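You operate a simulated robot arm through the tools that you are given. There is no shell and no other tool. Be economical: measure what you need, move in short steps, check, and stop when the job is done.

Carry out the task below with a simulated two-armed robot. There is one attempt and no reset: what you move stays moved.

## Task
Draw the yellow pin from the hasp and open the toolbox.
Fine: stand the pin in the wooden pin stand; free both toolbox latches; the lid stays up.

Only the result counts: the job must be done as asked and must still hold three seconds after the hand-in. Knocking over, shifting, dropping, spilling or breaking anything else fails it. Lids that push on must go on centred and level and be pressed home; caps that screw on are set level and turned clockwise until they are tight.

## Robot
Two 7-joint arms with two-finger parallel grippers on one trunk, on a base that drives. Base frame: it is fixed to the floor where the robot stands at the start and does not move with it; the origin is under the middle of the robot, x ahead of it, y to its left, z up. Units: mm, rad, N and s.
The left shoulder is at the start at [50, 165, 1255], the right one opposite. With the tool pointing down near the work surface each hand reaches from about 100 to 660 mm from the robot's upright axis, wherever it stands, measured 20 degrees to its own side. Places, roughly: blue toolbox latch [500, -200, 1200]; hasp of the toolbox [500, 0, 1200]; hole of the pin stand [500, 1400, 1000]; red toolbox latch [500, 100, 1200]; toolbox lid [600, 0, 1300]; yellow pin (3x3x7 cm) [500, 0, 1200]. Payload 3.91 kg a hand.
Tool frame (each hand has its own): the origin (TCP) lies between the finger pads and is the grasp point; the fingertips stand 30 mm ahead of it; z points along the fingers, y is the line along which they close. The gripper opens to 110 mm. The fingers are 20 mm wide and 10 mm thick; the gripper's body (48 by 112 mm) begins 55 mm behind the TCP.
Orientation is told as [roll, pitch, yaw] about the base's x, y, z axes, in that order, counted from this pose: with the fingers straight down and closing along the base's y, the tool's x points along the base's -x, its y along +y and its z along -z.

## Interface
- The arms move only by the tool nudge_tool. It takes "left_increments", "right_increments" or both (then of equal length, played together; a hand with none holds still); each is a list of rows, each a list of 3 entries, a list of its own where there are three numbers: the turn, a rotation vector about the tool's x, y, z in units of 60 degrees (1.0 is 60 degrees), then the shift along the tool's x, y, z in units of 150 mm (1.0 is 150 mm), then the gripper command, from -1 (shut) to 1 (fully open), values between in proportion. In form: [[[rx, ry, rz], [x, y, z], claw], ...]. A call has 1 to 10 rows; each row is the pose to reach, as a shift and turn from the pose commanded when the call began, along the tool's axes at that moment. A call with a number of a shift or a turn outside -1 to 1 is refused whole. Rows are played at 5 a second. More than 50 mm and 0.15 rad between two rows, or a gripper value outside its range, and nothing of the call is played. Where a pose cannot be reached the arm comes as near as it can. A force on the tool above 40 N (or 10 N above the force at the start of the call, whichever is more), or a blocked arm, ends the call early, and 0.2 s more pass. Each finger travels about 45 mm/s and halts on what it meets, pressing with about 34 N; the grip force reading is that of the motor and also rises with nothing between the fingers. The clock runs only during rows and for 0.2 s after the last one: add rows that repeat a pose to give the fingers time. The reply holds the time, the measured pose of the TCP, the force on the tool along the base axes, the opening and the grip force, in the units named above and with some noise, with the torque about the TCP (base axes, N m) and any sound that the robot's microphone picked up, and new pictures: "views" is both (left out), scene, wrist or none (wrist: the cameras of the hands that moved).
- Cameras (640 x 400 px; columns grow to the right, rows downward): "scene" is now at [134.2, -21.8, 1415.9]; the picture's right is [-0.16, -0.99, 0.00], its down [-0.54, 0.09, -0.84] and it looks along [0.83, -0.13, -0.55] (base axes); focal length 244 px, centre (320, 200). "left" rides on the left gripper at [72, -17, -103] in its tool frame; the picture's right is [0.23, 0.97, 0.00], its down [-0.76, 0.18, -0.62] and it looks along [-0.61, 0.14, 0.78] (tool axes); focal length 222 px, centre (320, 200). "right" rides on the right gripper at [72, 17, -103] in its tool frame; the picture's right is [-0.23, 0.97, 0.00], its down [-0.76, -0.18, -0.62] and it looks along [-0.61, -0.14, 0.78] (tool axes); focal length 222 px, centre (320, 200). There is no depth. A picture from a camera that has moved, and an enlarged one, comes with that camera's place and axes in the base frame and with its lens. The place of the scene camera against the robot may be out by one fixed shift of up to 25 mm in any direction.
- slide_trunk(by): slides the trunk up (or, below 0, down) by that many mm; the arms and the scene camera ride with it, the base frame stays. It gives what a move gives, with no picture.
- steer(legs): drives the robot by 1 to 6 legs, each [ahead, left, turn to the left] in mm, mm and rad, along the robot's own axes; the way and the turn of a leg run together, so that a leg with both is an arc; at most 1500 mm and 3.142 rad a leg. The arms and the cameras ride along, it lands a little off, and it stops where it bumps. It gives what a move gives, and a new picture of the scene camera.
- pan_tilt(pan, tilt): turns the head with the scene camera to pan (to the left, within 1.396 rad either way) and tilt (down, from -0.506 to 1.204), counted from straight ahead of the robot. It gives what a move gives, and a new picture of the scene camera.
- zoom(camera, box): a new picture of the part [left, top, right, bottom] of that camera's present view, enlarged. No time passes.
- finish_job(): hands the job in; it is judged then, once.

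Go step by step. Nothing tells you exact positions but the pictures and the camera data: compare them with the known pose of the tool, close in by small moves and look again before you grip or let go. The budget is 120 turns and 260 pictures, counting those below and the enlarged ones. Unless the task says otherwise, let go and move clear before handing in, and close with one line.

The tools are called by a JSON object that holds its "method" and its "body". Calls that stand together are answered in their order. nudge_tool: Moves the arms, as the interface text tells. Its arguments: {"type":"object","properties":{"left_increments":{"type":"array"},"right_increments":{"type":"array"},"views":{"type":"string","enum":["both","scene","wrist","none"]}},"required":[]} The other tools are called the same way: slide_trunk (by) slides the trunk up or down; steer (legs) drives the base; pan_tilt (pan, tilt) turns the head that bears the scene camera; zoom (camera, box) takes an enlarged picture of a part of a camera's view; finish_job () hands the job in.

At the start:

```text
t: 0.0
left_position: [276.6, 82.8, 1149.2]
left_ee_rot: [0.001, -0.001, -0.001]
left_ft_force: [-0.6, 0.4, 0.8]
left_moment: [0.02, -0.03, 0.01]
left_grip_width: 110.1
left_finger_force: 0.0
right_position: [378.0, -174.2, 1000.1]
right_ee_rot: [0.001, 0.001, 0.0]
right_ft_force: [-0.4, -0.2, 0.4]
right_moment: [0.02, 0.02, 0.02]
right_grip_width: 110.2
right_finger_force: 0.1
trunk travel left (down, up): [-475.0, 28.0]
robot x, y, heading: [1.3, -0.9, 0.002]
head pan, tilt: [-0.159, 0.578]
```

scene: 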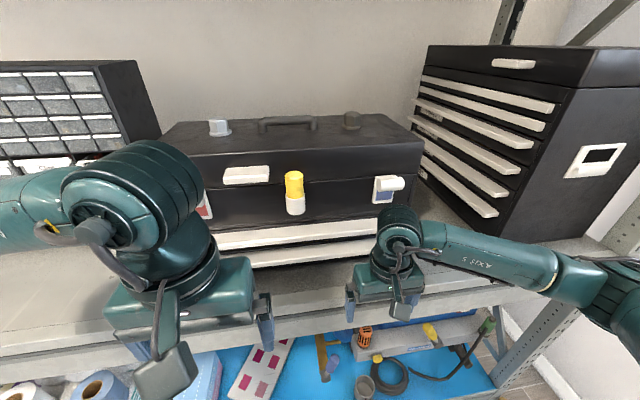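
right: 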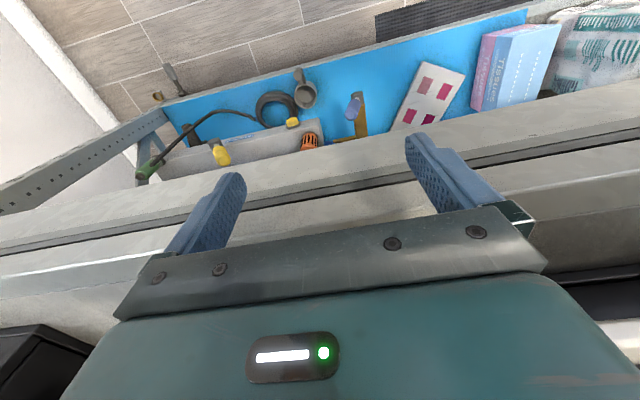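
left: 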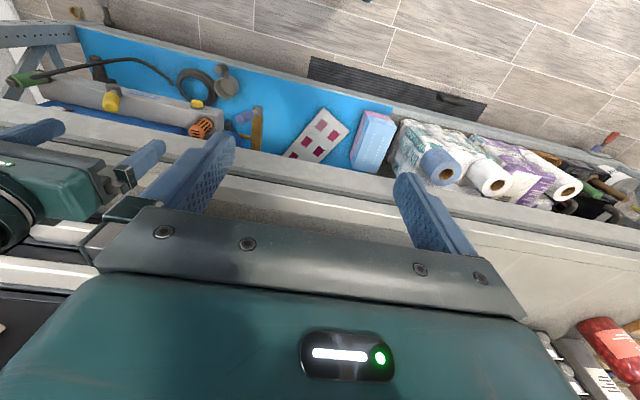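

I see the toolbox with the yellow pin in its middle, a blue latch on the right and a red one partly hidden by the left arm. I'll zoom in on it first.

{"method": "zoom", "body": {"camera": "scene", "box": [180, 100, 440, 270]}}

{"method": "pan_tilt", "body": {"pan": 1.2, "tilt": 0.5}}

```text
2.35 times, centred on (310, 185) of scene
camera zoom: at [134.2, -21.8, 1415.9], right [-0.16, -0.99, 0.0], down [-0.54, 0.09, -0.84], along [0.83, -0.13, -0.55], focal length 574 px, centre (344, 235)
```

zoom: 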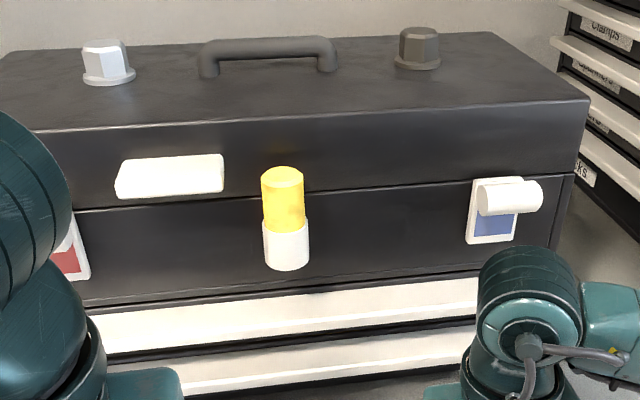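

```text
t: 1.5
left_position: [275.7, 83.0, 1150.3]
left_ee_rot: [0.0, -0.001, 0.0]
left_ft_force: [-1.1, -0.6, 0.0]
left_moment: [0.04, 0.0, 0.0]
left_grip_width: 110.4
left_finger_force: 0.0
right_position: [377.7, -174.7, 1000.2]
right_ee_rot: [0.0, -0.001, 0.0]
right_ft_force: [-0.3, -0.1, -0.7]
right_moment: [0.02, 0.01, 0.0]
right_grip_width: 110.0
right_finger_force: 0.1
trunk travel left (down, up): [-475.0, 28.0]
robot x, y, heading: [2.5, -3.1, 0.001]
head pan, tilt: [1.201, 0.499]
camera scene: at [79.2, 77.0, 1422.9], right [0.93, -0.36, 0.0], down [-0.17, -0.45, -0.88], along [0.32, 0.82, -0.48], focal length 244 px, centre (320, 200)
```

scene: 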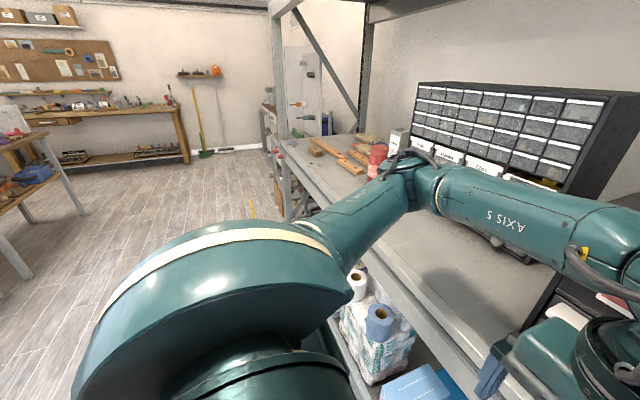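

The wooden items on the far part of the bench probably include the stand. I'll zoom there, then move the left arm aside to see the red latch.

{"method": "zoom", "body": {"camera": "scene", "box": [270, 110, 430, 210]}}

{"method": "nudge_tool", "body": {"left_increments": [[[0, 0, 0], [0, 0.3, 0], 1], [[0, 0, 0], [0, 0.6, 0], 1], [[0, 0, 0], [0, 0.9, 0], 1]], "views": "none"}}

{"method": "pan_tilt", "body": {"pan": 0.0, "tilt": 0.578}}

```text
4.00 times, centred on (350, 160) of scene
camera zoom: at [79.2, 77.0, 1422.9], right [0.93, -0.36, 0.0], down [-0.17, -0.45, -0.88], along [0.32, 0.82, -0.48], focal length 975 px, centre (200, 360)
```

zoom: 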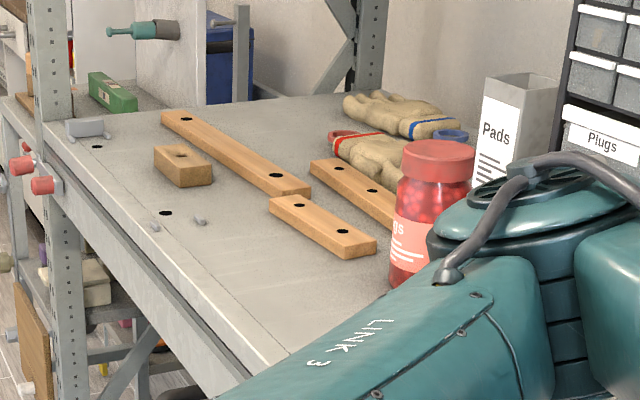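

```text
t: 2.3
left_position: [273.5, 218.4, 1148.1]
left_ee_rot: [0.0, -0.001, 0.001]
left_ft_force: [-0.2, 1.8, -0.3]
left_moment: [-0.01, -0.01, -0.02]
left_grip_width: 109.8
left_finger_force: 0.0
right_position: [376.8, -173.5, 1000.7]
right_ee_rot: [-0.001, -0.001, 0.0]
right_ft_force: [-1.1, -0.6, 0.3]
right_moment: [-0.04, -0.05, 0.0]
right_grip_width: 110.2
right_finger_force: 0.0
trunk travel left (down, up): [-475.0, 28.0]
robot x, y, heading: [1.3, 0.3, 0.006]
head pan, tilt: [1.201, 0.499]
```

```text
t: 3.7
left_position: [274.6, 216.5, 1150.5]
left_ee_rot: [0.001, 0.0, -0.001]
left_ft_force: [-0.5, -0.4, 0.3]
left_moment: [-0.02, 0.02, -0.02]
left_grip_width: 110.0
left_finger_force: 0.1
right_position: [378.1, -174.2, 1000.1]
right_ee_rot: [0.0, -0.001, 0.0]
right_ft_force: [0.0, 0.4, -0.9]
right_moment: [-0.04, -0.01, 0.05]
right_grip_width: 109.9
right_finger_force: 0.0
trunk travel left (down, up): [-475.0, 28.0]
robot x, y, heading: [0.2, 4.4, 0.002]
head pan, tilt: [0.0, 0.578]
camera scene: at [135.3, -7.7, 1415.8], right [0.0, -1.0, 0.0], down [-0.55, 0.0, -0.84], along [0.84, 0.0, -0.55], focal length 244 px, centre (320, 200)
```

scene: 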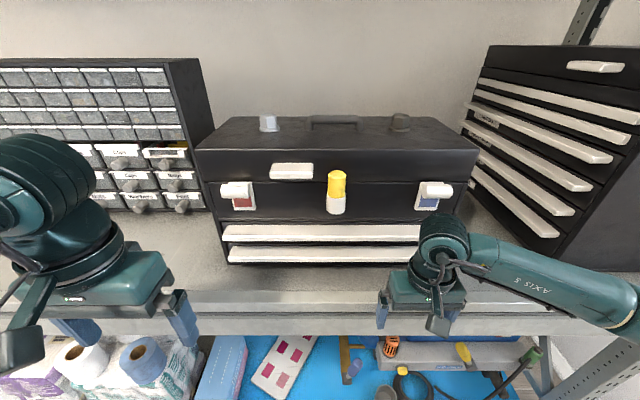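

{"method": "zoom", "body": {"camera": "scene", "box": [190, 100, 350, 200]}}

{"method": "zoom", "body": {"camera": "scene", "box": [320, 130, 480, 230]}}

{"method": "zoom", "body": {"camera": "scene", "box": [210, 150, 370, 250]}}

```text
4.00 times, centred on (270, 150) of scene
camera zoom: at [135.3, -7.7, 1415.8], right [0.0, -1.0, 0.0], down [-0.55, 0.0, -0.84], along [0.84, 0.0, -0.55], focal length 975 px, centre (520, 400)
```

zoom: 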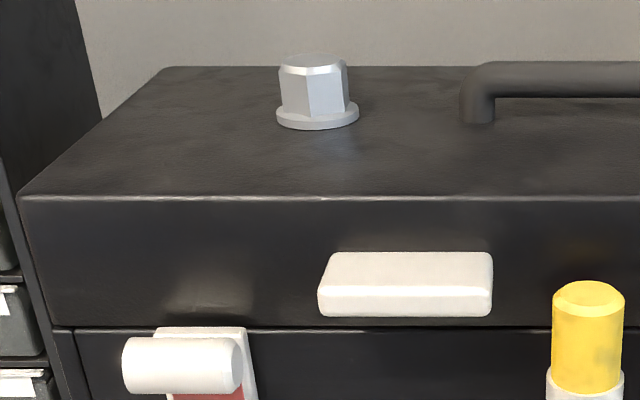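

```text
4.00 times, centred on (400, 180) of scene
camera zoom: at [135.3, -7.7, 1415.8], right [0.0, -1.0, 0.0], down [-0.55, 0.0, -0.84], along [0.84, 0.0, -0.55], focal length 975 px, centre (0, 280)
```

zoom: 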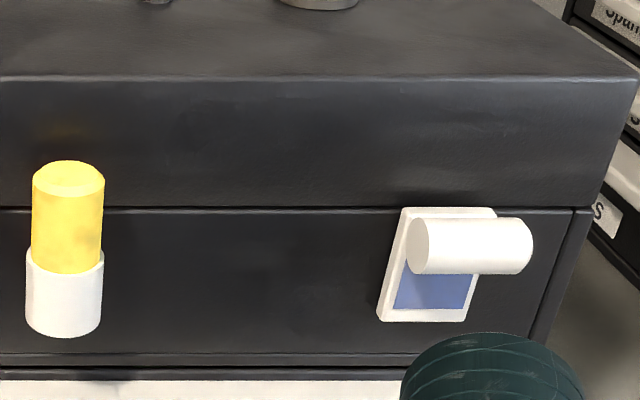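

```text
4.00 times, centred on (290, 200) of scene
camera zoom: at [135.3, -7.7, 1415.8], right [0.0, -1.0, 0.0], down [-0.55, 0.0, -0.84], along [0.84, 0.0, -0.55], focal length 975 px, centre (440, 200)
```

zoom: 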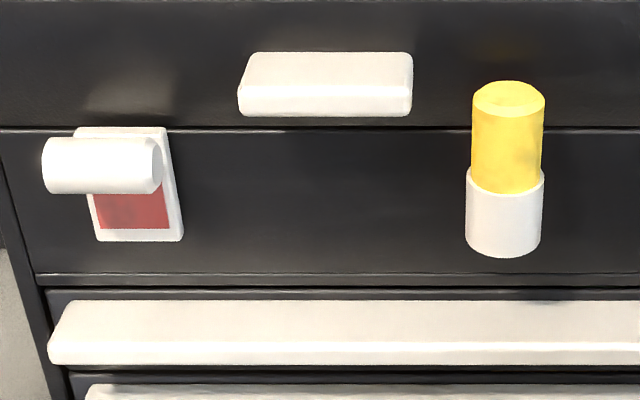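

The red latch, tab and pin are clear now. I'll use the left hand from above to draw the pin: raise it, then bring it over.

{"method": "nudge_tool", "body": {"left_increments": [[[0, 0, 0], [0, 0, -0.32], 0.0], [[0, 0, 0], [0, 0, -0.64], 0.0], [[0, 0, 0], [0, 0, -0.96], 0.0], [[0, 0, 0], [0, -0.3, -0.96], 0.0], [[0, 0, 0], [0, -0.6, -0.96], 0.0], [[0, 0, 0], [0, -0.9, -0.96], 0.0], [[0, 0, 0], [-0.3, -1, -0.96], 0.0], [[0, 0, 0], [-0.5, -1, -0.96], 0.0], [[0, 0, 0], [-0.5, -1, -0.96], 0.0]], "views": "both"}}

```text
t: 5.7
left_position: [351.1, 69.1, 1296.1]
left_ee_rot: [-0.001, -0.001, 0.0]
left_ft_force: [0.2, 0.3, 0.4]
left_moment: [0.0, 0.03, -0.01]
left_grip_width: 55.0
left_finger_force: 0.1
right_position: [379.0, -174.1, 1000.0]
right_ee_rot: [0.0, -0.001, 0.001]
right_ft_force: [-1.1, 0.5, 0.6]
right_moment: [0.0, -0.01, 0.03]
right_grip_width: 109.9
right_finger_force: 0.1
trunk travel left (down, up): [-475.0, 28.0]
robot x, y, heading: [3.8, 1.3, 0.003]
head pan, tilt: [0.0, 0.578]
camera scene: at [135.1, -7.7, 1415.8], right [0.0, -1.0, 0.0], down [-0.55, 0.0, -0.84], along [0.84, 0.0, -0.55], focal length 244 px, centre (320, 200)
camera left: at [278.1, 51.9, 1399.2], right [-0.23, 0.97, 0.0], down [0.76, 0.18, 0.62], along [0.61, 0.14, -0.78], focal length 222 px, centre (320, 200)
```

scene: 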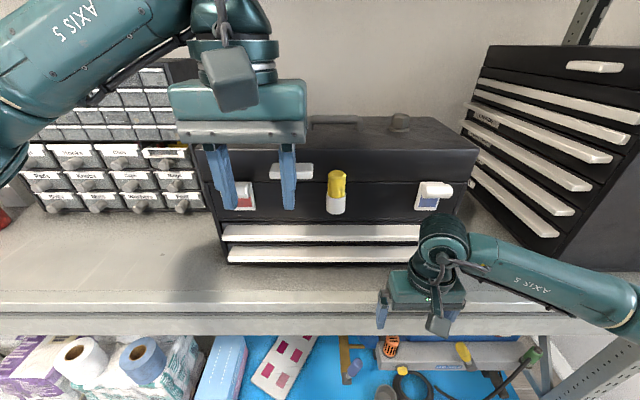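
left: 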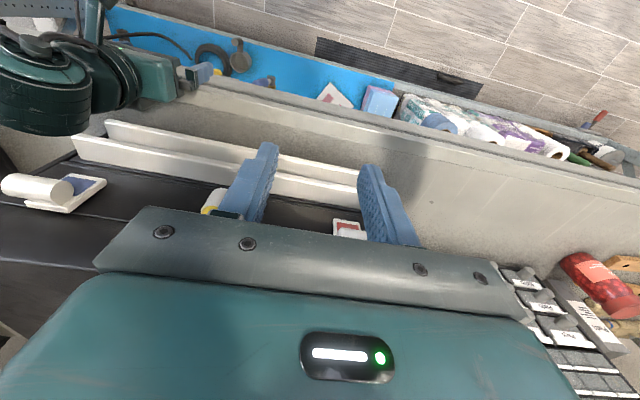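

Next I centre the hand on the pin's y before approaching.

{"method": "nudge_tool", "body": {"left_increments": [[[0, 0, 0], [0, -0.3, 0], 0.0], [[0, 0, 0], [0, -0.6, 0], 0.0], [[0, 0, 0], [0, -0.65, 0], 0.0], [[0, 0, 0], [0, -0.65, 0], 0.0]], "views": "both"}}

```text
t: 6.7
left_position: [349.7, -29.2, 1294.1]
left_ee_rot: [-0.002, 0.0, -0.001]
left_ft_force: [0.5, -0.7, -0.5]
left_moment: [-0.04, 0.01, -0.01]
left_grip_width: 54.9
left_finger_force: 0.1
right_position: [378.4, -174.7, 999.7]
right_ee_rot: [0.0, 0.0, 0.001]
right_ft_force: [-0.6, -0.6, 0.0]
right_moment: [0.02, 0.01, -0.02]
right_grip_width: 109.9
right_finger_force: 0.0
trunk travel left (down, up): [-475.0, 28.0]
robot x, y, heading: [2.0, 0.4, -0.0]
head pan, tilt: [0.0, 0.578]
camera scene: at [135.2, -7.9, 1415.8], right [0.0, -1.0, 0.0], down [-0.55, 0.0, -0.84], along [0.84, 0.0, -0.55], focal length 244 px, centre (320, 200)
camera left: at [277.2, -45.9, 1397.7], right [-0.23, 0.97, 0.0], down [0.76, 0.18, 0.62], along [0.61, 0.14, -0.78], focal length 222 px, centre (320, 200)
```

scene: 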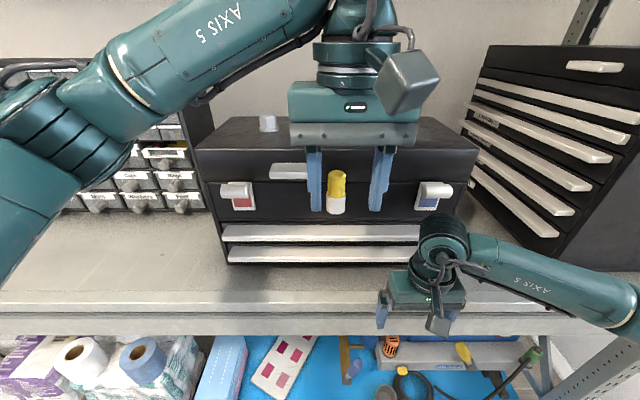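
left: 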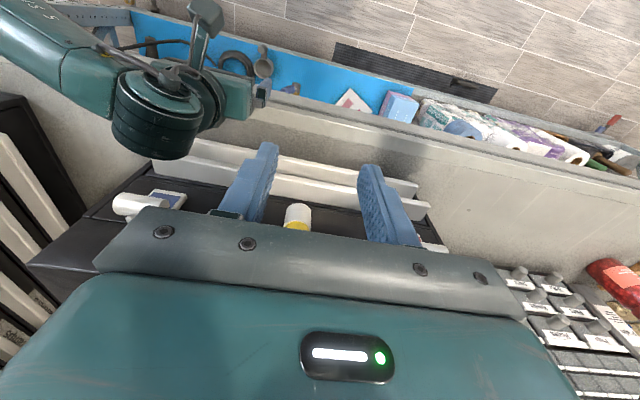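

{"method": "zoom", "body": {"camera": "left", "box": [240, 140, 400, 240]}}

{"method": "zoom", "body": {"camera": "scene", "box": [270, 140, 430, 240]}}

```text
4.00 times, centred on (320, 190) of left
camera zoom: at [277.2, -45.9, 1397.7], right [-0.23, 0.97, 0.0], down [0.76, 0.18, 0.62], along [0.61, 0.14, -0.78], focal length 888 px, centre (320, 240)
```

zoom: 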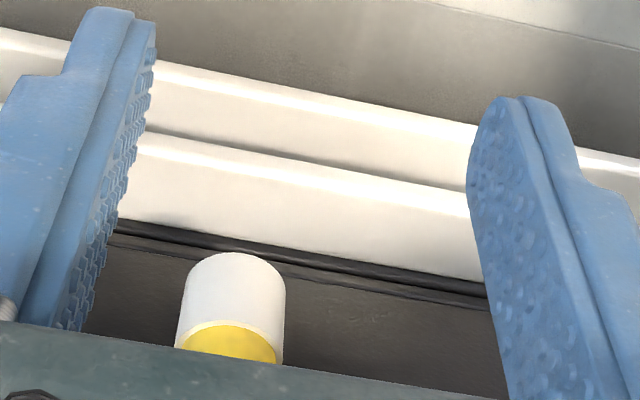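

```text
4.00 times, centred on (350, 190) of scene
camera zoom: at [135.2, -7.9, 1415.8], right [0.0, -1.0, 0.0], down [-0.55, 0.0, -0.84], along [0.84, 0.0, -0.55], focal length 975 px, centre (200, 240)
```

zoom: 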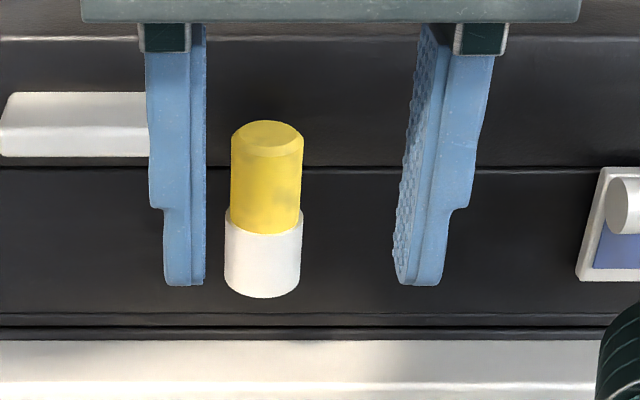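

Estimates: pin centre about (490, -28), top about z 1236, sleeve rim about 1197. I'll move the hand forward above pin height and look.

{"method": "nudge_tool", "body": {"left_increments": [[[0, 0, 0], [-0.3, 0, 0], 0.0], [[0, 0, 0], [-0.6, 0, 0], 0.0], [[0, 0, 0], [-0.8, 0, 0], 0.0], [[0, 0, 0], [-0.8, 0, 0], 0.0]], "views": "both"}}

```text
t: 7.7
left_position: [469.4, -29.4, 1294.2]
left_ee_rot: [0.001, -0.001, 0.001]
left_ft_force: [-0.7, -0.3, 1.0]
left_moment: [-0.02, 0.02, -0.02]
left_grip_width: 55.2
left_finger_force: 0.1
right_position: [377.6, -174.9, 999.8]
right_ee_rot: [0.0, 0.0, 0.0]
right_ft_force: [0.0, 0.4, -0.8]
right_moment: [0.02, 0.03, 0.01]
right_grip_width: 109.8
right_finger_force: 0.1
trunk travel left (down, up): [-475.0, 28.0]
robot x, y, heading: [3.1, -3.5, 0.0]
head pan, tilt: [0.0, 0.578]
camera scene: at [135.0, -7.6, 1415.8], right [0.0, -1.0, 0.0], down [-0.55, 0.0, -0.84], along [0.84, 0.0, -0.55], focal length 244 px, centre (320, 200)
camera left: at [396.6, -45.9, 1397.2], right [-0.23, 0.97, 0.0], down [0.76, 0.18, 0.62], along [0.61, 0.14, -0.78], focal length 222 px, centre (320, 200)
```

scene: 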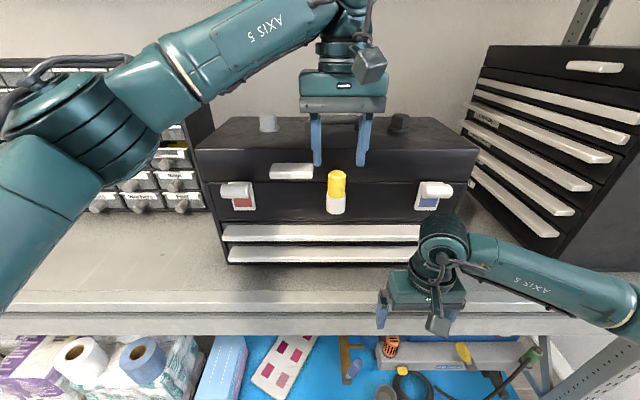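
left: 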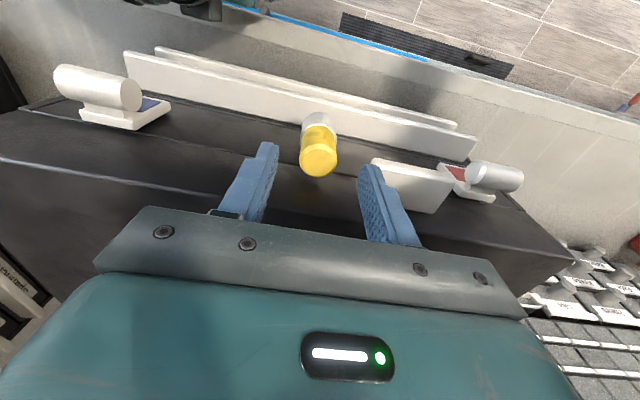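

The two cameras agree on the pin top at (482, -28, 1239). I'll align over it, go down so the tips stay just above the sleeve rim, and close.

{"method": "nudge_tool", "body": {"left_increments": [[[0, 0, 0], [-0.087, 0.007, 0], 0.0], [[0, 0, 0], [-0.087, 0.007, 0.2], 0.0], [[0, 0, 0], [-0.087, 0.007, 0.38], 0.0], [[0, 0, 0], [-0.087, 0.007, 0.38], 0.0]], "views": "both"}}

{"method": "zoom", "body": {"camera": "left", "box": [20, 40, 180, 140]}}

```text
t: 8.5
left_position: [482.8, -27.9, 1254.9]
left_ee_rot: [-0.008, -0.015, -0.001]
left_ft_force: [-5.2, 0.3, 9.0]
left_moment: [0.38, 0.11, 0.21]
left_grip_width: 55.1
left_finger_force: 0.3
right_position: [377.8, -175.1, 1001.0]
right_ee_rot: [-0.001, -0.002, -0.002]
right_ft_force: [0.1, 0.7, -0.2]
right_moment: [-0.03, 0.02, 0.01]
right_grip_width: 110.2
right_finger_force: 0.1
trunk travel left (down, up): [-475.0, 28.0]
robot x, y, heading: [-0.8, 5.3, 0.003]
head pan, tilt: [0.0, 0.578]
stopped in row 3 (left hand): the force on the tool passed its limit at 61 N (the readings are from after the stop); the commanded pose is now the measured one
camera scene: at [134.2, -7.7, 1416.0], right [0.0, -1.0, 0.0], down [-0.55, 0.0, -0.84], along [0.84, 0.0, -0.55], focal length 244 px, centre (320, 200)
camera left: at [408.2, -43.9, 1357.7], right [-0.23, 0.97, -0.01], down [0.75, 0.18, 0.63], along [0.62, 0.13, -0.77], focal length 222 px, centre (320, 200)
```

scene: 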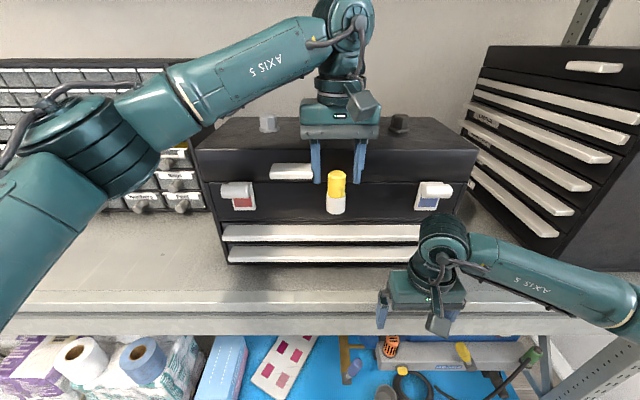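
left: 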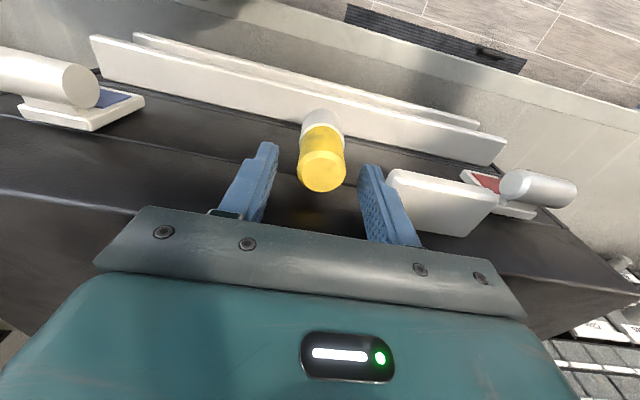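

```text
4.00 times, centred on (100, 90) of left
camera zoom: at [408.2, -43.9, 1357.7], right [-0.23, 0.97, -0.01], down [0.75, 0.18, 0.63], along [0.62, 0.13, -0.77], focal length 888 px, centre (1200, 640)
```

zoom: 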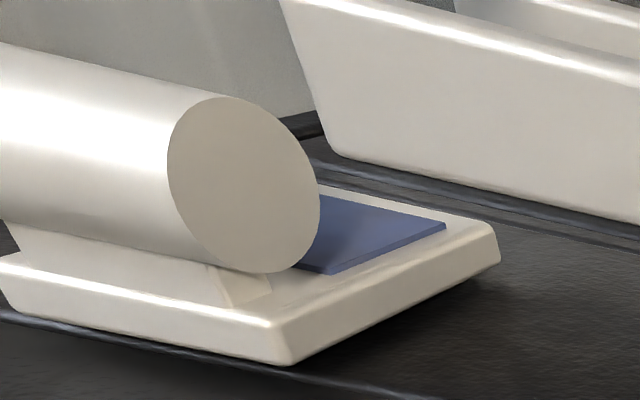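

The left finger touched the lid's white tab. I'll back off, narrow the opening to about 40 mm, and come down again.

{"method": "nudge_tool", "body": {"left_increments": [[[-0.008, 0.0145, 0], [0, 0, -0.08], -0.27], [[-0.008, 0.0145, 0], [0, 0, -0.08], -0.27], [[-0.008, 0.0145, 0], [0, 0, -0.08], -0.27], [[-0.008, 0.0145, 0], [0, 0, 0.0], -0.27], [[-0.008, 0.0145, 0], [0, 0, 0.08], -0.27], [[-0.008, 0.0145, 0], [0, 0, 0.14], -0.27], [[-0.008, 0.0145, 0], [0, 0, 0.14], -0.27]], "views": "both"}}

```text
t: 10.1
left_position: [483.7, -29.2, 1231.0]
left_ee_rot: [0.0, 0.0, 0.0]
left_ft_force: [0.8, 0.9, 0.7]
left_moment: [-0.03, -0.01, 0.03]
left_grip_width: 40.3
left_finger_force: 0.1
right_position: [378.4, -175.1, 999.5]
right_ee_rot: [-0.001, 0.0, 0.001]
right_ft_force: [-0.2, -0.3, -0.2]
right_moment: [-0.01, 0.0, 0.01]
right_grip_width: 110.1
right_finger_force: 0.0
trunk travel left (down, up): [-475.0, 28.0]
robot x, y, heading: [-1.7, -3.2, -0.001]
head pan, tilt: [0.0, 0.578]
camera scene: at [135.4, -7.8, 1415.8], right [0.0, -1.0, 0.0], down [-0.55, 0.0, -0.84], along [0.84, 0.0, -0.55], focal length 244 px, centre (320, 200)
camera left: at [412.0, -45.9, 1335.1], right [-0.23, 0.97, 0.0], down [0.76, 0.18, 0.62], along [0.61, 0.14, -0.78], focal length 222 px, centre (320, 200)
```

scene: 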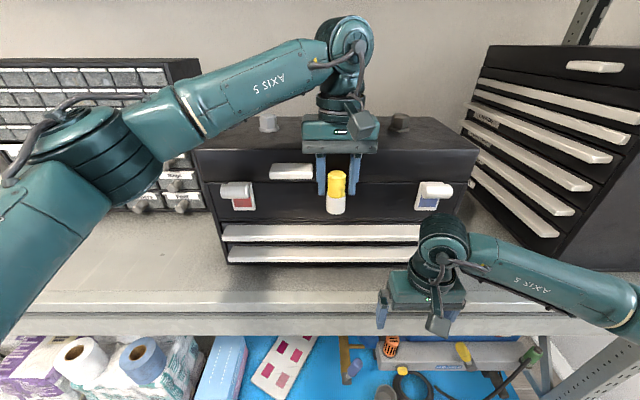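
left: 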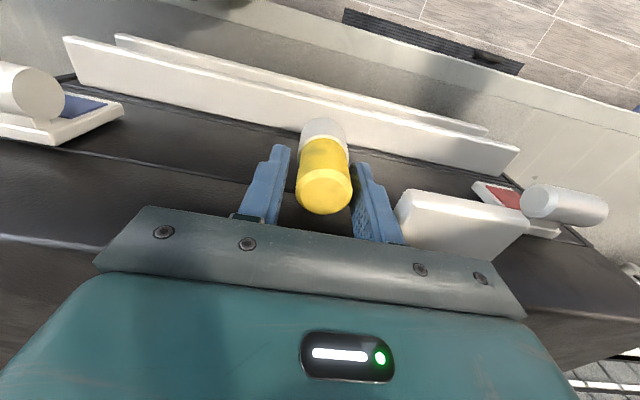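

Clear of the tab now, with the pin between the fingers. I'll shift 1.5 mm toward +y and close.

{"method": "nudge_tool", "body": {"left_increments": [[[0, 0, 0], [0, 0.01, 0], -0.4], [[0, 0, 0], [0, 0.01, 0], -0.5], [[0, 0, 0], [0, 0.01, 0], -1], [[0, 0, 0], [0, 0.01, 0], -1]], "views": "none"}}

```text
t: 11.1
left_position: [485.8, -27.8, 1233.1]
left_ee_rot: [-0.001, 0.0, 0.0]
left_ft_force: [-1.4, 0.2, 0.6]
left_moment: [0.0, 0.03, -0.02]
left_grip_width: 29.0
left_finger_force: 33.5
right_position: [378.8, -175.2, 999.4]
right_ee_rot: [0.001, -0.001, 0.001]
right_ft_force: [0.3, -0.3, 0.7]
right_moment: [0.02, -0.02, -0.02]
right_grip_width: 109.9
right_finger_force: 0.2
trunk travel left (down, up): [-475.0, 28.0]
robot x, y, heading: [0.4, 0.4, -0.002]
head pan, tilt: [0.0, 0.578]
```

Gripped at 29 mm. I'll draw it straight up.

{"method": "nudge_tool", "body": {"left_increments": [[[0, 0, 0], [0, 0, -0.05], -1], [[0, 0, 0], [0, 0, -0.12], -1], [[0, 0, 0], [0, 0, -0.22], -1], [[0, 0, 0], [0, 0, -0.35], -1], [[0, 0, 0], [0, 0, -0.5], -1], [[0, 0, 0], [0, 0, -0.5], -1]], "views": "both"}}

```text
t: 12.5
left_position: [486.4, -26.4, 1308.4]
left_ee_rot: [0.0, 0.001, 0.001]
left_ft_force: [0.5, -0.2, -0.9]
left_moment: [0.01, 0.03, -0.01]
left_grip_width: 28.5
left_finger_force: 34.0
right_position: [378.9, -175.2, 999.4]
right_ee_rot: [0.001, 0.001, 0.001]
right_ft_force: [0.2, 0.2, -0.7]
right_moment: [-0.02, 0.02, -0.01]
right_grip_width: 110.1
right_finger_force: 0.0
trunk travel left (down, up): [-475.0, 28.0]
robot x, y, heading: [4.2, -2.9, -0.001]
head pan, tilt: [0.0, 0.578]
camera scene: at [135.7, -7.7, 1415.8], right [0.0, -1.0, 0.0], down [-0.55, 0.0, -0.84], along [0.84, 0.0, -0.55], focal length 244 px, centre (320, 200)
camera left: at [412.7, -42.7, 1411.3], right [-0.23, 0.97, 0.0], down [0.76, 0.18, 0.62], along [0.61, 0.14, -0.78], focal length 222 px, centre (320, 200)
```

scene: 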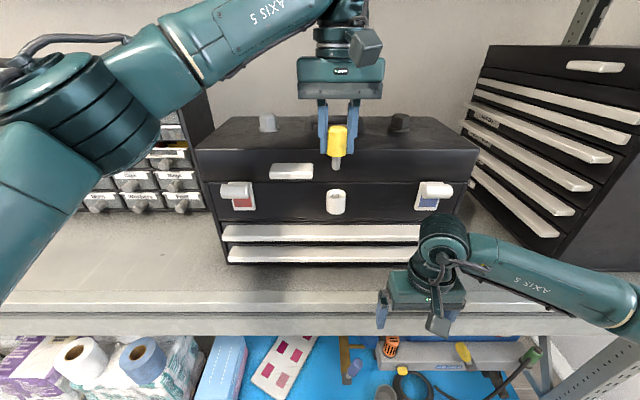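
left: 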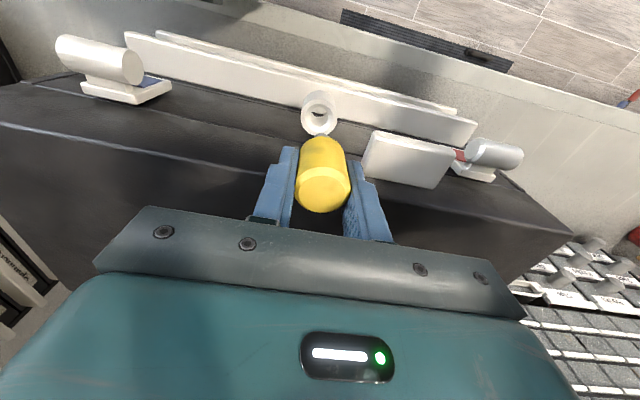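

The pin is out; it has a thinner peg below the head. I'll zoom to measure it.

{"method": "zoom", "body": {"camera": "scene", "box": [280, 80, 400, 220]}}

{"method": "zoom", "body": {"camera": "left", "box": [250, 80, 390, 220]}}

{"method": "zoom", "body": {"camera": "left", "box": [420, 100, 560, 200]}}

```text
2.86 times, centred on (340, 150) of scene
camera zoom: at [135.7, -7.7, 1415.8], right [0.0, -1.0, 0.0], down [-0.55, 0.0, -0.84], along [0.84, 0.0, -0.55], focal length 697 px, centre (263, 343)
```

zoom: 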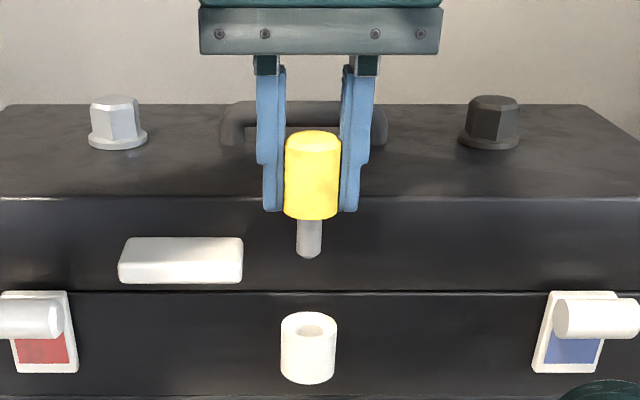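

```text
2.86 times, centred on (320, 150) of left
camera zoom: at [412.7, -42.7, 1411.3], right [-0.23, 0.97, 0.0], down [0.76, 0.18, 0.62], along [0.61, 0.14, -0.78], focal length 635 px, centre (320, 343)
```

zoom: 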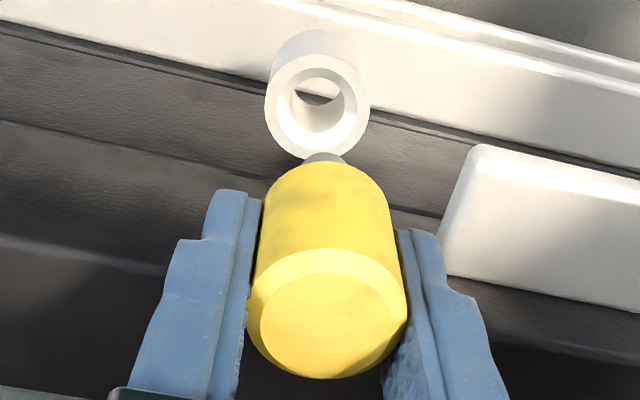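

```text
4.00 times, centred on (490, 150) of left
camera zoom: at [412.7, -42.7, 1411.3], right [-0.23, 0.97, 0.0], down [0.76, 0.18, 0.62], along [0.61, 0.14, -0.78], focal length 888 px, centre (-360, 400)
```

zoom: 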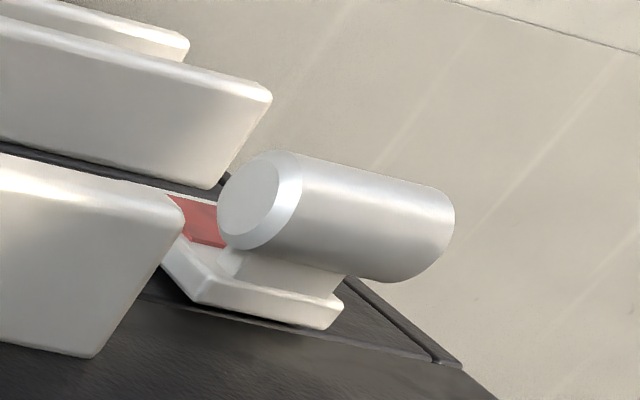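

The head grips well; the peg is about 13 mm wide and reaches some 60 mm below the TCP. I'll retract both hands and drive left towards the stand.

{"method": "nudge_tool", "body": {"left_increments": [[[0, 0, 0], [0.3, 0, 0], -1], [[0, 0, 0], [0.6, 0, 0], -1], [[0, 0, 0], [0.9, 0, 0], -1], [[0, 0, 0], [0.95, 0, 0], -1]], "right_increments": [[[0, 0, 0], [0.2, 0, 0], 1], [[0, 0, 0], [0.4, 0, 0], 1], [[0, 0, 0], [0.6, 0, 0], 1], [[0, 0, 0], [0.7, 0, 0], 1]], "views": "none"}}

{"method": "steer", "body": {"legs": [[0, 1000, 0]]}}

```text
t: 13.5
left_position: [341.2, -25.7, 1307.3]
left_ee_rot: [0.0, 0.0, 0.001]
left_ft_force: [0.4, 0.4, 0.2]
left_moment: [0.01, -0.02, -0.03]
left_grip_width: 29.0
left_finger_force: 34.3
right_position: [271.6, -173.9, 998.4]
right_ee_rot: [0.0, 0.001, 0.001]
right_ft_force: [0.2, -0.4, 0.4]
right_moment: [-0.01, -0.02, 0.02]
right_grip_width: 110.1
right_finger_force: 0.1
trunk travel left (down, up): [-475.0, 28.0]
robot x, y, heading: [0.2, 0.8, 0.001]
head pan, tilt: [0.0, 0.578]
```

```text
t: 22.7
left_position: [338.7, 992.5, 1306.5]
left_ee_rot: [0.0, -0.001, 0.009]
left_ft_force: [0.4, 0.1, -1.0]
left_moment: [0.0, 0.01, -0.01]
left_grip_width: 28.4
left_finger_force: 34.0
right_position: [270.0, 843.6, 999.0]
right_ee_rot: [0.001, 0.0, 0.009]
right_ft_force: [1.2, 0.1, -0.7]
right_moment: [0.0, 0.02, 0.0]
right_grip_width: 110.1
right_finger_force: 0.2
trunk travel left (down, up): [-475.0, 28.0]
robot x, y, heading: [-5.8, 1017.3, 0.003]
head pan, tilt: [0.0, 0.578]
camera scene: at [131.3, 1009.1, 1415.8], right [0.01, -1.0, 0.0], down [-0.55, 0.0, -0.84], along [0.84, 0.01, -0.55], focal length 244 px, centre (320, 200)
```

scene: 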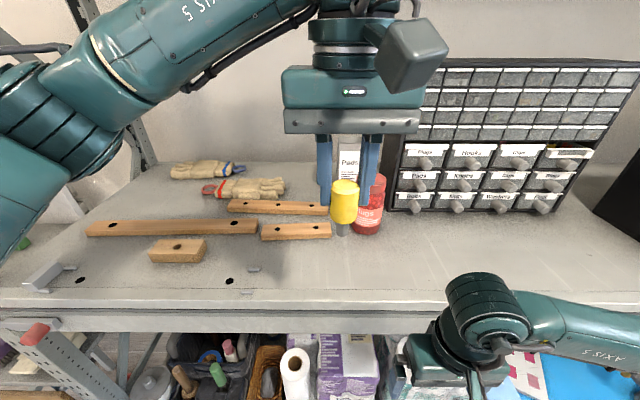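

The stand is the small block with one hole, around (550, 1355). I'll drive another 230 mm left and look.

{"method": "steer", "body": {"legs": [[0, 230, 0]]}}

{"method": "zoom", "body": {"camera": "scene", "box": [180, 160, 340, 300]}}

```text
t: 25.4
left_position: [335.3, 1221.1, 1308.4]
left_ee_rot: [0.0, 0.001, 0.014]
left_ft_force: [0.1, -0.7, 0.0]
left_moment: [0.01, 0.0, 0.0]
left_grip_width: 28.6
left_finger_force: 33.7
right_position: [268.7, 1073.7, 999.1]
right_ee_rot: [-0.002, 0.0, 0.012]
right_ft_force: [0.3, 0.8, 0.3]
right_moment: [0.01, 0.01, 0.0]
right_grip_width: 109.8
right_finger_force: 0.0
trunk travel left (down, up): [-475.0, 28.0]
robot x, y, heading: [-7.2, 1245.0, 0.008]
head pan, tilt: [0.0, 0.578]
camera scene: at [129.0, 1237.9, 1415.8], right [0.01, -1.0, 0.0], down [-0.55, -0.01, -0.84], along [0.84, 0.01, -0.55], focal length 244 px, centre (320, 200)
```

scene: 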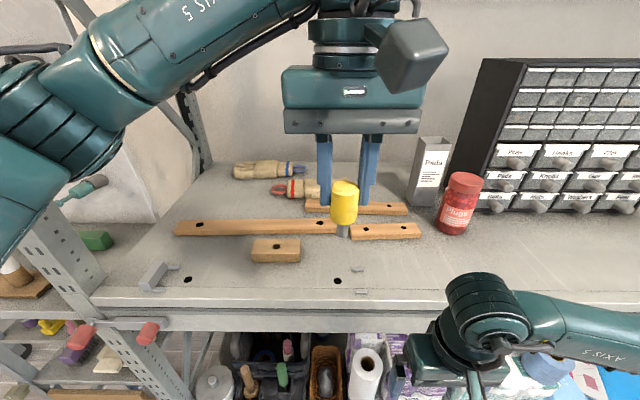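

```text
2.86 times, centred on (260, 230) of scene
camera zoom: at [129.0, 1237.9, 1415.8], right [0.01, -1.0, 0.0], down [-0.55, -0.01, -0.84], along [0.84, 0.01, -0.55], focal length 697 px, centre (491, 114)
```

zoom: 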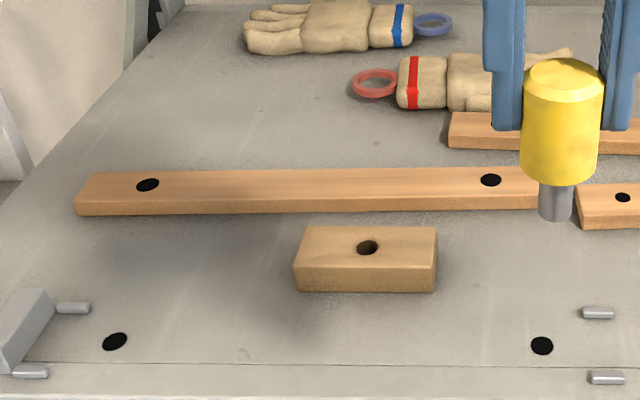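

Hole estimate is about (558, 1352). I'll bring the hand over and lower it partway for the wrist view.

{"method": "nudge_tool", "body": {"left_increments": [[[0, 0, 0], [-0.2, 0.2, 0], -1], [[0, 0, 0], [-0.4, 0.4, 0], -1], [[0, 0, 0], [-0.6, 0.6, 0.1], -1], [[0, 0, 0], [-0.8, 0.8, 0.3], -1], [[0, 0, 0], [-0.9, 0.85, 0.5], -1], [[0, 0, 0], [-0.9, 0.85, 0.75], -1], [[0, 0, 0], [-0.9, 0.85, 1], -1], [[0, 0, 0], [-0.9, 0.85, 1], -1]], "views": "both"}}

```text
refused: row 4 steps farther than a row can; nothing moved
```

{"method": "nudge_tool", "body": {"left_increments": [[[0, 0, 0], [-0.2, 0.2, 0], -1], [[0, 0, 0], [-0.4, 0.4, 0], -1], [[0, 0, 0], [-0.6, 0.6, 0.1], -1], [[0, 0, 0], [-0.75, 0.75, 0.3], -1], [[0, 0, 0], [-0.9, 0.85, 0.5], -1], [[0, 0, 0], [-0.9, 0.85, 0.75], -1], [[0, 0, 0], [-0.9, 0.85, 1], -1], [[0, 0, 0], [-0.9, 0.85, 1], -1]], "views": "both"}}

```text
t: 27.2
left_position: [470.7, 1349.5, 1158.2]
left_ee_rot: [0.001, -0.003, 0.012]
left_ft_force: [-0.6, -0.5, -0.6]
left_moment: [0.02, -0.04, 0.01]
left_grip_width: 28.3
left_finger_force: 33.8
right_position: [269.7, 1072.2, 998.7]
right_ee_rot: [0.0, 0.0, 0.013]
right_ft_force: [0.0, -0.1, 0.6]
right_moment: [0.01, -0.02, -0.01]
right_grip_width: 110.2
right_finger_force: 0.1
trunk travel left (down, up): [-475.0, 28.0]
robot x, y, heading: [-4.7, 1241.8, 0.008]
head pan, tilt: [0.0, 0.578]
camera scene: at [128.8, 1237.5, 1415.8], right [0.01, -1.0, 0.0], down [-0.55, -0.01, -0.84], along [0.84, 0.01, -0.55], focal length 244 px, centre (320, 200)
camera left: at [398.0, 1331.2, 1262.1], right [-0.24, 0.97, 0.0], down [0.76, 0.19, 0.62], along [0.61, 0.15, -0.78], focal length 222 px, centre (320, 200)
```

scene: 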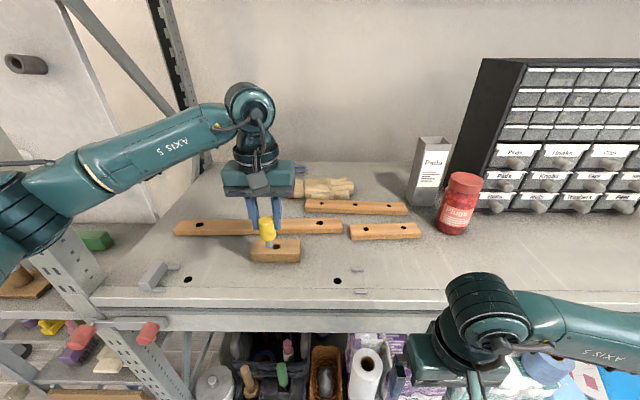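
left: 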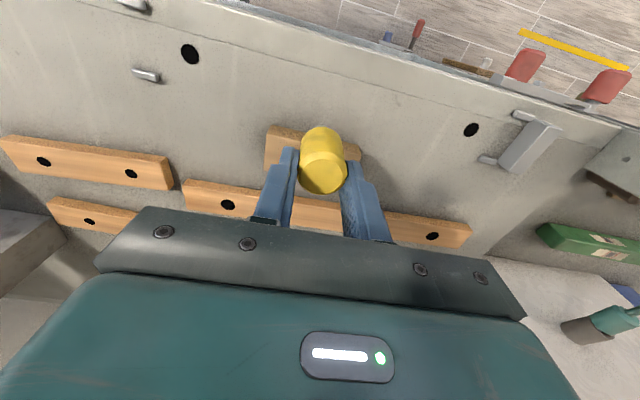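

{"method": "nudge_tool", "body": {"left_increments": [[[0, 0, 0], [-0.25, 0, 0], -1], [[0, 0, 0], [-0.5, 0, 0], -1], [[0, 0, 0], [-0.5, 0, 0], -1]], "views": "wrist"}}

{"method": "zoom", "body": {"camera": "left", "box": [240, 40, 400, 140]}}

{"method": "zoom", "body": {"camera": "scene", "box": [200, 180, 340, 280]}}

```text
t: 28.0
left_position: [546.9, 1352.1, 1158.0]
left_ee_rot: [-0.002, -0.001, 0.013]
left_ft_force: [-0.8, 0.1, -0.5]
left_moment: [0.01, 0.02, 0.03]
left_grip_width: 28.2
left_finger_force: 34.0
right_position: [268.0, 1072.9, 998.0]
right_ee_rot: [-0.001, 0.002, 0.011]
right_ft_force: [0.2, 0.5, 0.0]
right_moment: [-0.01, 0.01, 0.04]
right_grip_width: 110.1
right_finger_force: 0.1
trunk travel left (down, up): [-475.0, 28.0]
robot x, y, heading: [-8.1, 1240.9, 0.013]
head pan, tilt: [0.0, 0.578]
camera left: at [473.8, 1334.2, 1261.1], right [-0.24, 0.97, 0.0], down [0.76, 0.19, 0.62], along [0.61, 0.15, -0.78], focal length 222 px, centre (320, 200)
```

left: 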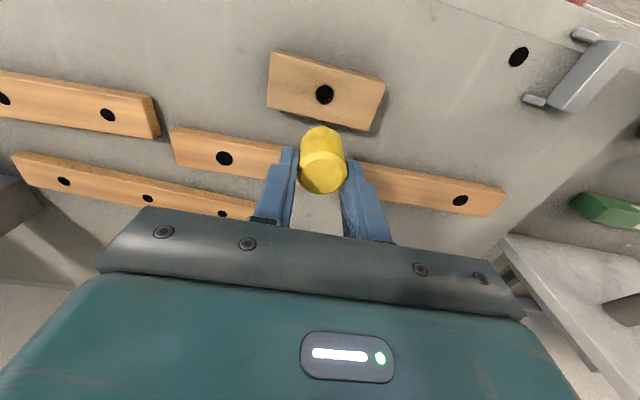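

```text
4.00 times, centred on (320, 90) of left
camera zoom: at [473.8, 1334.2, 1261.1], right [-0.24, 0.97, 0.0], down [0.76, 0.19, 0.62], along [0.61, 0.15, -0.78], focal length 888 px, centre (320, 640)
```

zoom: 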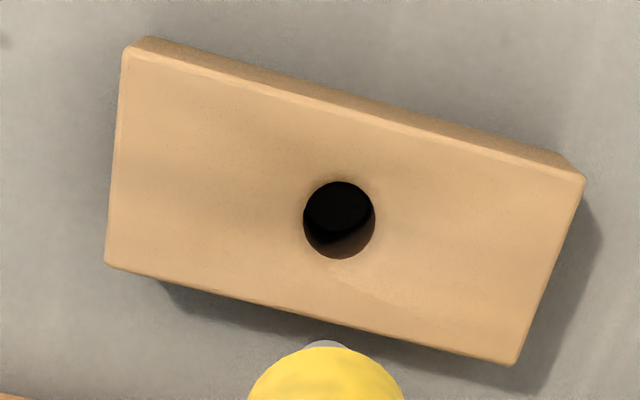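

```text
4.00 times, centred on (270, 230) of scene
camera zoom: at [128.8, 1237.8, 1415.8], right [0.01, -1.0, 0.0], down [-0.55, -0.01, -0.84], along [0.84, 0.01, -0.55], focal length 975 px, centre (520, 80)
```

zoom: 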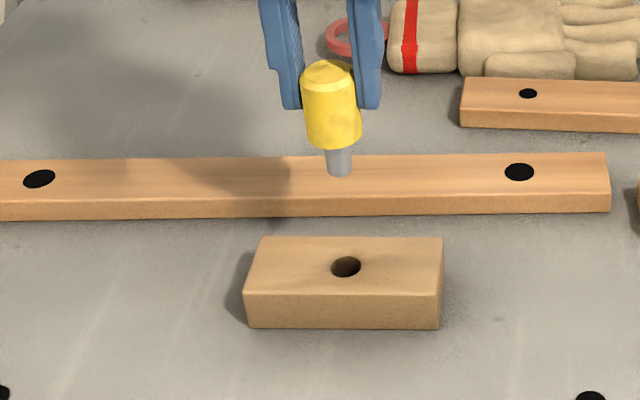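

Triangulation gives the hole near (527, 1352) with top about z 1029. I'll descend 40 mm in place and triangulate with the wrist camera alone.

{"method": "nudge_tool", "body": {"left_increments": [[[0, 0, 0], [0, 0, 0.15], -1], [[0, 0, 0], [0, 0, 0.267], -1], [[0, 0, 0], [0, 0, 0.267], -1]], "views": "wrist"}}

{"method": "zoom", "body": {"camera": "left", "box": [240, 40, 400, 140]}}

{"method": "zoom", "body": {"camera": "scene", "box": [200, 180, 340, 280]}}

```text
t: 28.8
left_position: [544.2, 1352.0, 1116.7]
left_ee_rot: [-0.001, -0.002, 0.011]
left_ft_force: [0.5, -0.1, -0.6]
left_moment: [-0.03, 0.0, -0.05]
left_grip_width: 28.8
left_finger_force: 34.4
right_position: [269.0, 1072.7, 999.4]
right_ee_rot: [0.0, 0.0, 0.012]
right_ft_force: [-0.6, 0.2, 0.2]
right_moment: [-0.01, 0.0, 0.05]
right_grip_width: 109.8
right_finger_force: 0.1
trunk travel left (down, up): [-475.0, 28.0]
robot x, y, heading: [-4.9, 1242.9, 0.014]
head pan, tilt: [0.0, 0.578]
camera left: at [472.0, 1334.1, 1219.9], right [-0.24, 0.97, 0.0], down [0.76, 0.19, 0.62], along [0.6, 0.15, -0.78], focal length 222 px, centre (320, 200)
```

left: 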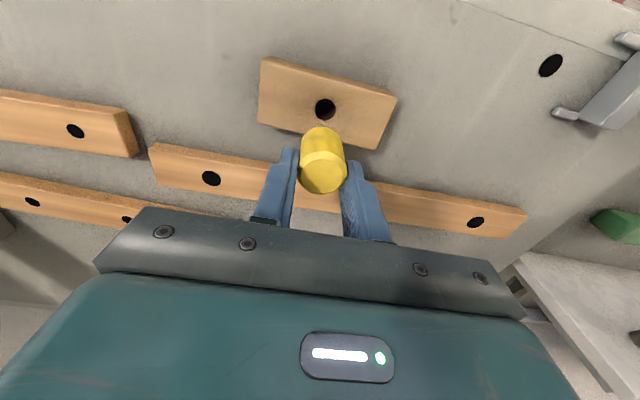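

```text
4.00 times, centred on (320, 90) of left
camera zoom: at [472.0, 1334.1, 1219.9], right [-0.24, 0.97, 0.0], down [0.76, 0.19, 0.62], along [0.6, 0.15, -0.78], focal length 888 px, centre (320, 640)
```

zoom: 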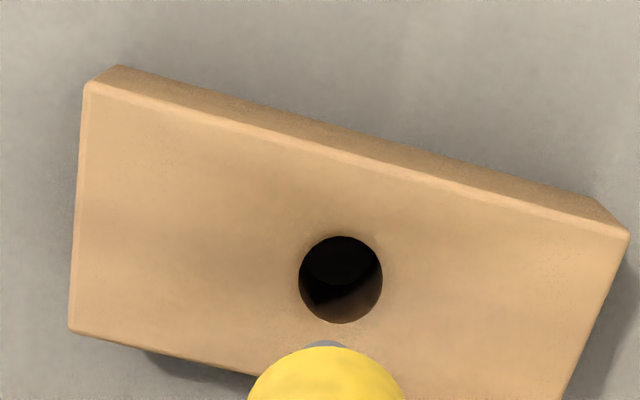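

```text
4.00 times, centred on (270, 230) of scene
camera zoom: at [129.0, 1237.6, 1415.8], right [0.01, -1.0, 0.0], down [-0.55, -0.01, -0.84], along [0.84, 0.01, -0.55], focal length 975 px, centre (520, 80)
```

zoom: 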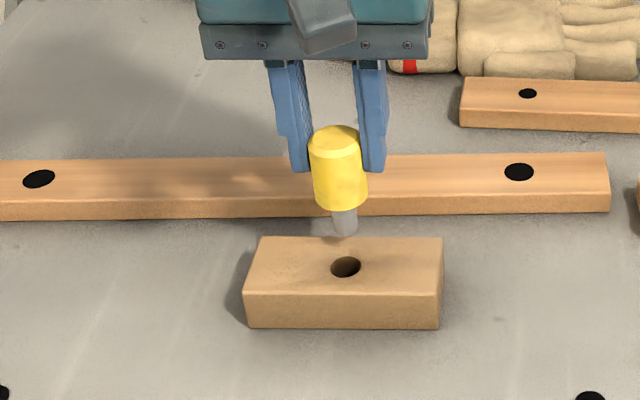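

Hole is about (528, 1353). I'll shift back 16 mm, +1 mm in y, and lower to just above the block.

{"method": "nudge_tool", "body": {"left_increments": [[[0, 0.002, 0], [0.107, 0.007, 0], -1], [[0, 0.002, 0], [0.107, 0.007, 0.06], -1], [[0, 0.002, 0], [0.107, 0.007, 0.1], -1], [[0, 0.002, 0], [0.107, 0.007, 0.1], -1]], "views": "wrist"}}

{"method": "zoom", "body": {"camera": "left", "box": [240, 80, 400, 180]}}

{"method": "zoom", "body": {"camera": "scene", "box": [230, 200, 326, 260]}}

```text
t: 29.8
left_position: [528.5, 1352.2, 1102.2]
left_ee_rot: [0.0, 0.003, 0.013]
left_ft_force: [-0.1, -0.9, -1.2]
left_moment: [0.01, 0.02, -0.02]
left_grip_width: 28.4
left_finger_force: 34.2
right_position: [269.0, 1073.7, 997.9]
right_ee_rot: [-0.001, 0.0, 0.012]
right_ft_force: [0.4, -0.7, 0.5]
right_moment: [-0.04, 0.01, -0.03]
right_grip_width: 110.3
right_finger_force: 0.1
trunk travel left (down, up): [-475.0, 28.0]
robot x, y, heading: [-4.7, 1245.7, 0.014]
head pan, tilt: [0.0, 0.578]
camera left: at [455.9, 1335.3, 1205.7], right [-0.24, 0.97, 0.0], down [0.76, 0.19, 0.62], along [0.6, 0.15, -0.78], focal length 222 px, centre (320, 200)
```

left: 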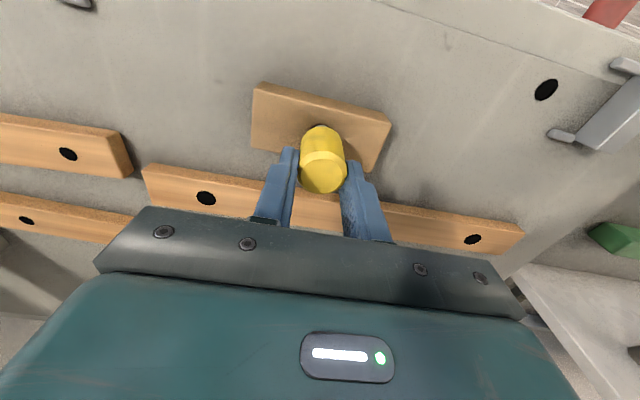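

```text
4.00 times, centred on (320, 130) of left
camera zoom: at [455.9, 1335.3, 1205.7], right [-0.24, 0.97, 0.0], down [0.76, 0.19, 0.62], along [0.6, 0.15, -0.78], focal length 888 px, centre (320, 480)
```

zoom: 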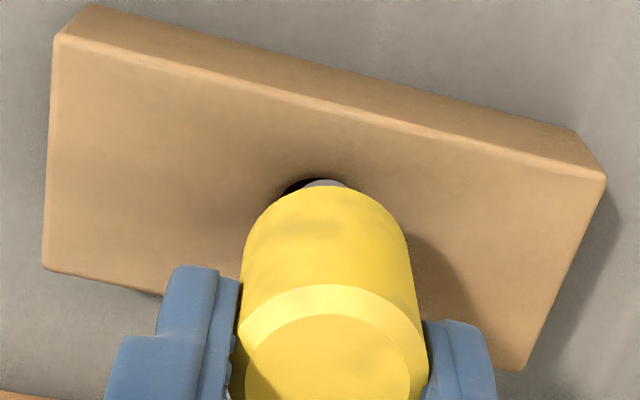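

```text
6.67 times, centred on (278, 230) of scene
camera zoom: at [129.1, 1237.6, 1415.8], right [0.01, -1.0, 0.0], down [-0.55, -0.01, -0.84], along [0.84, 0.01, -0.55], focal length 1626 px, centre (600, 0)
```

zoom: 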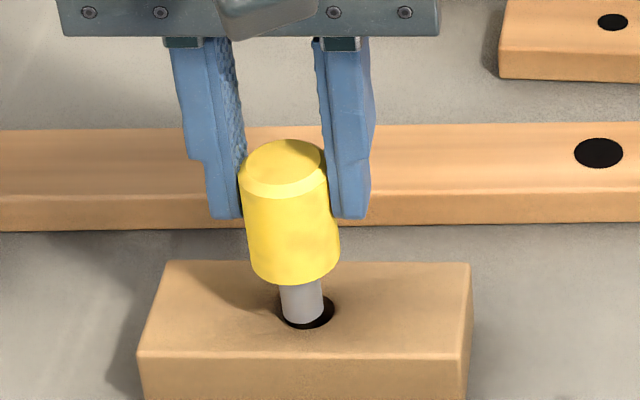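

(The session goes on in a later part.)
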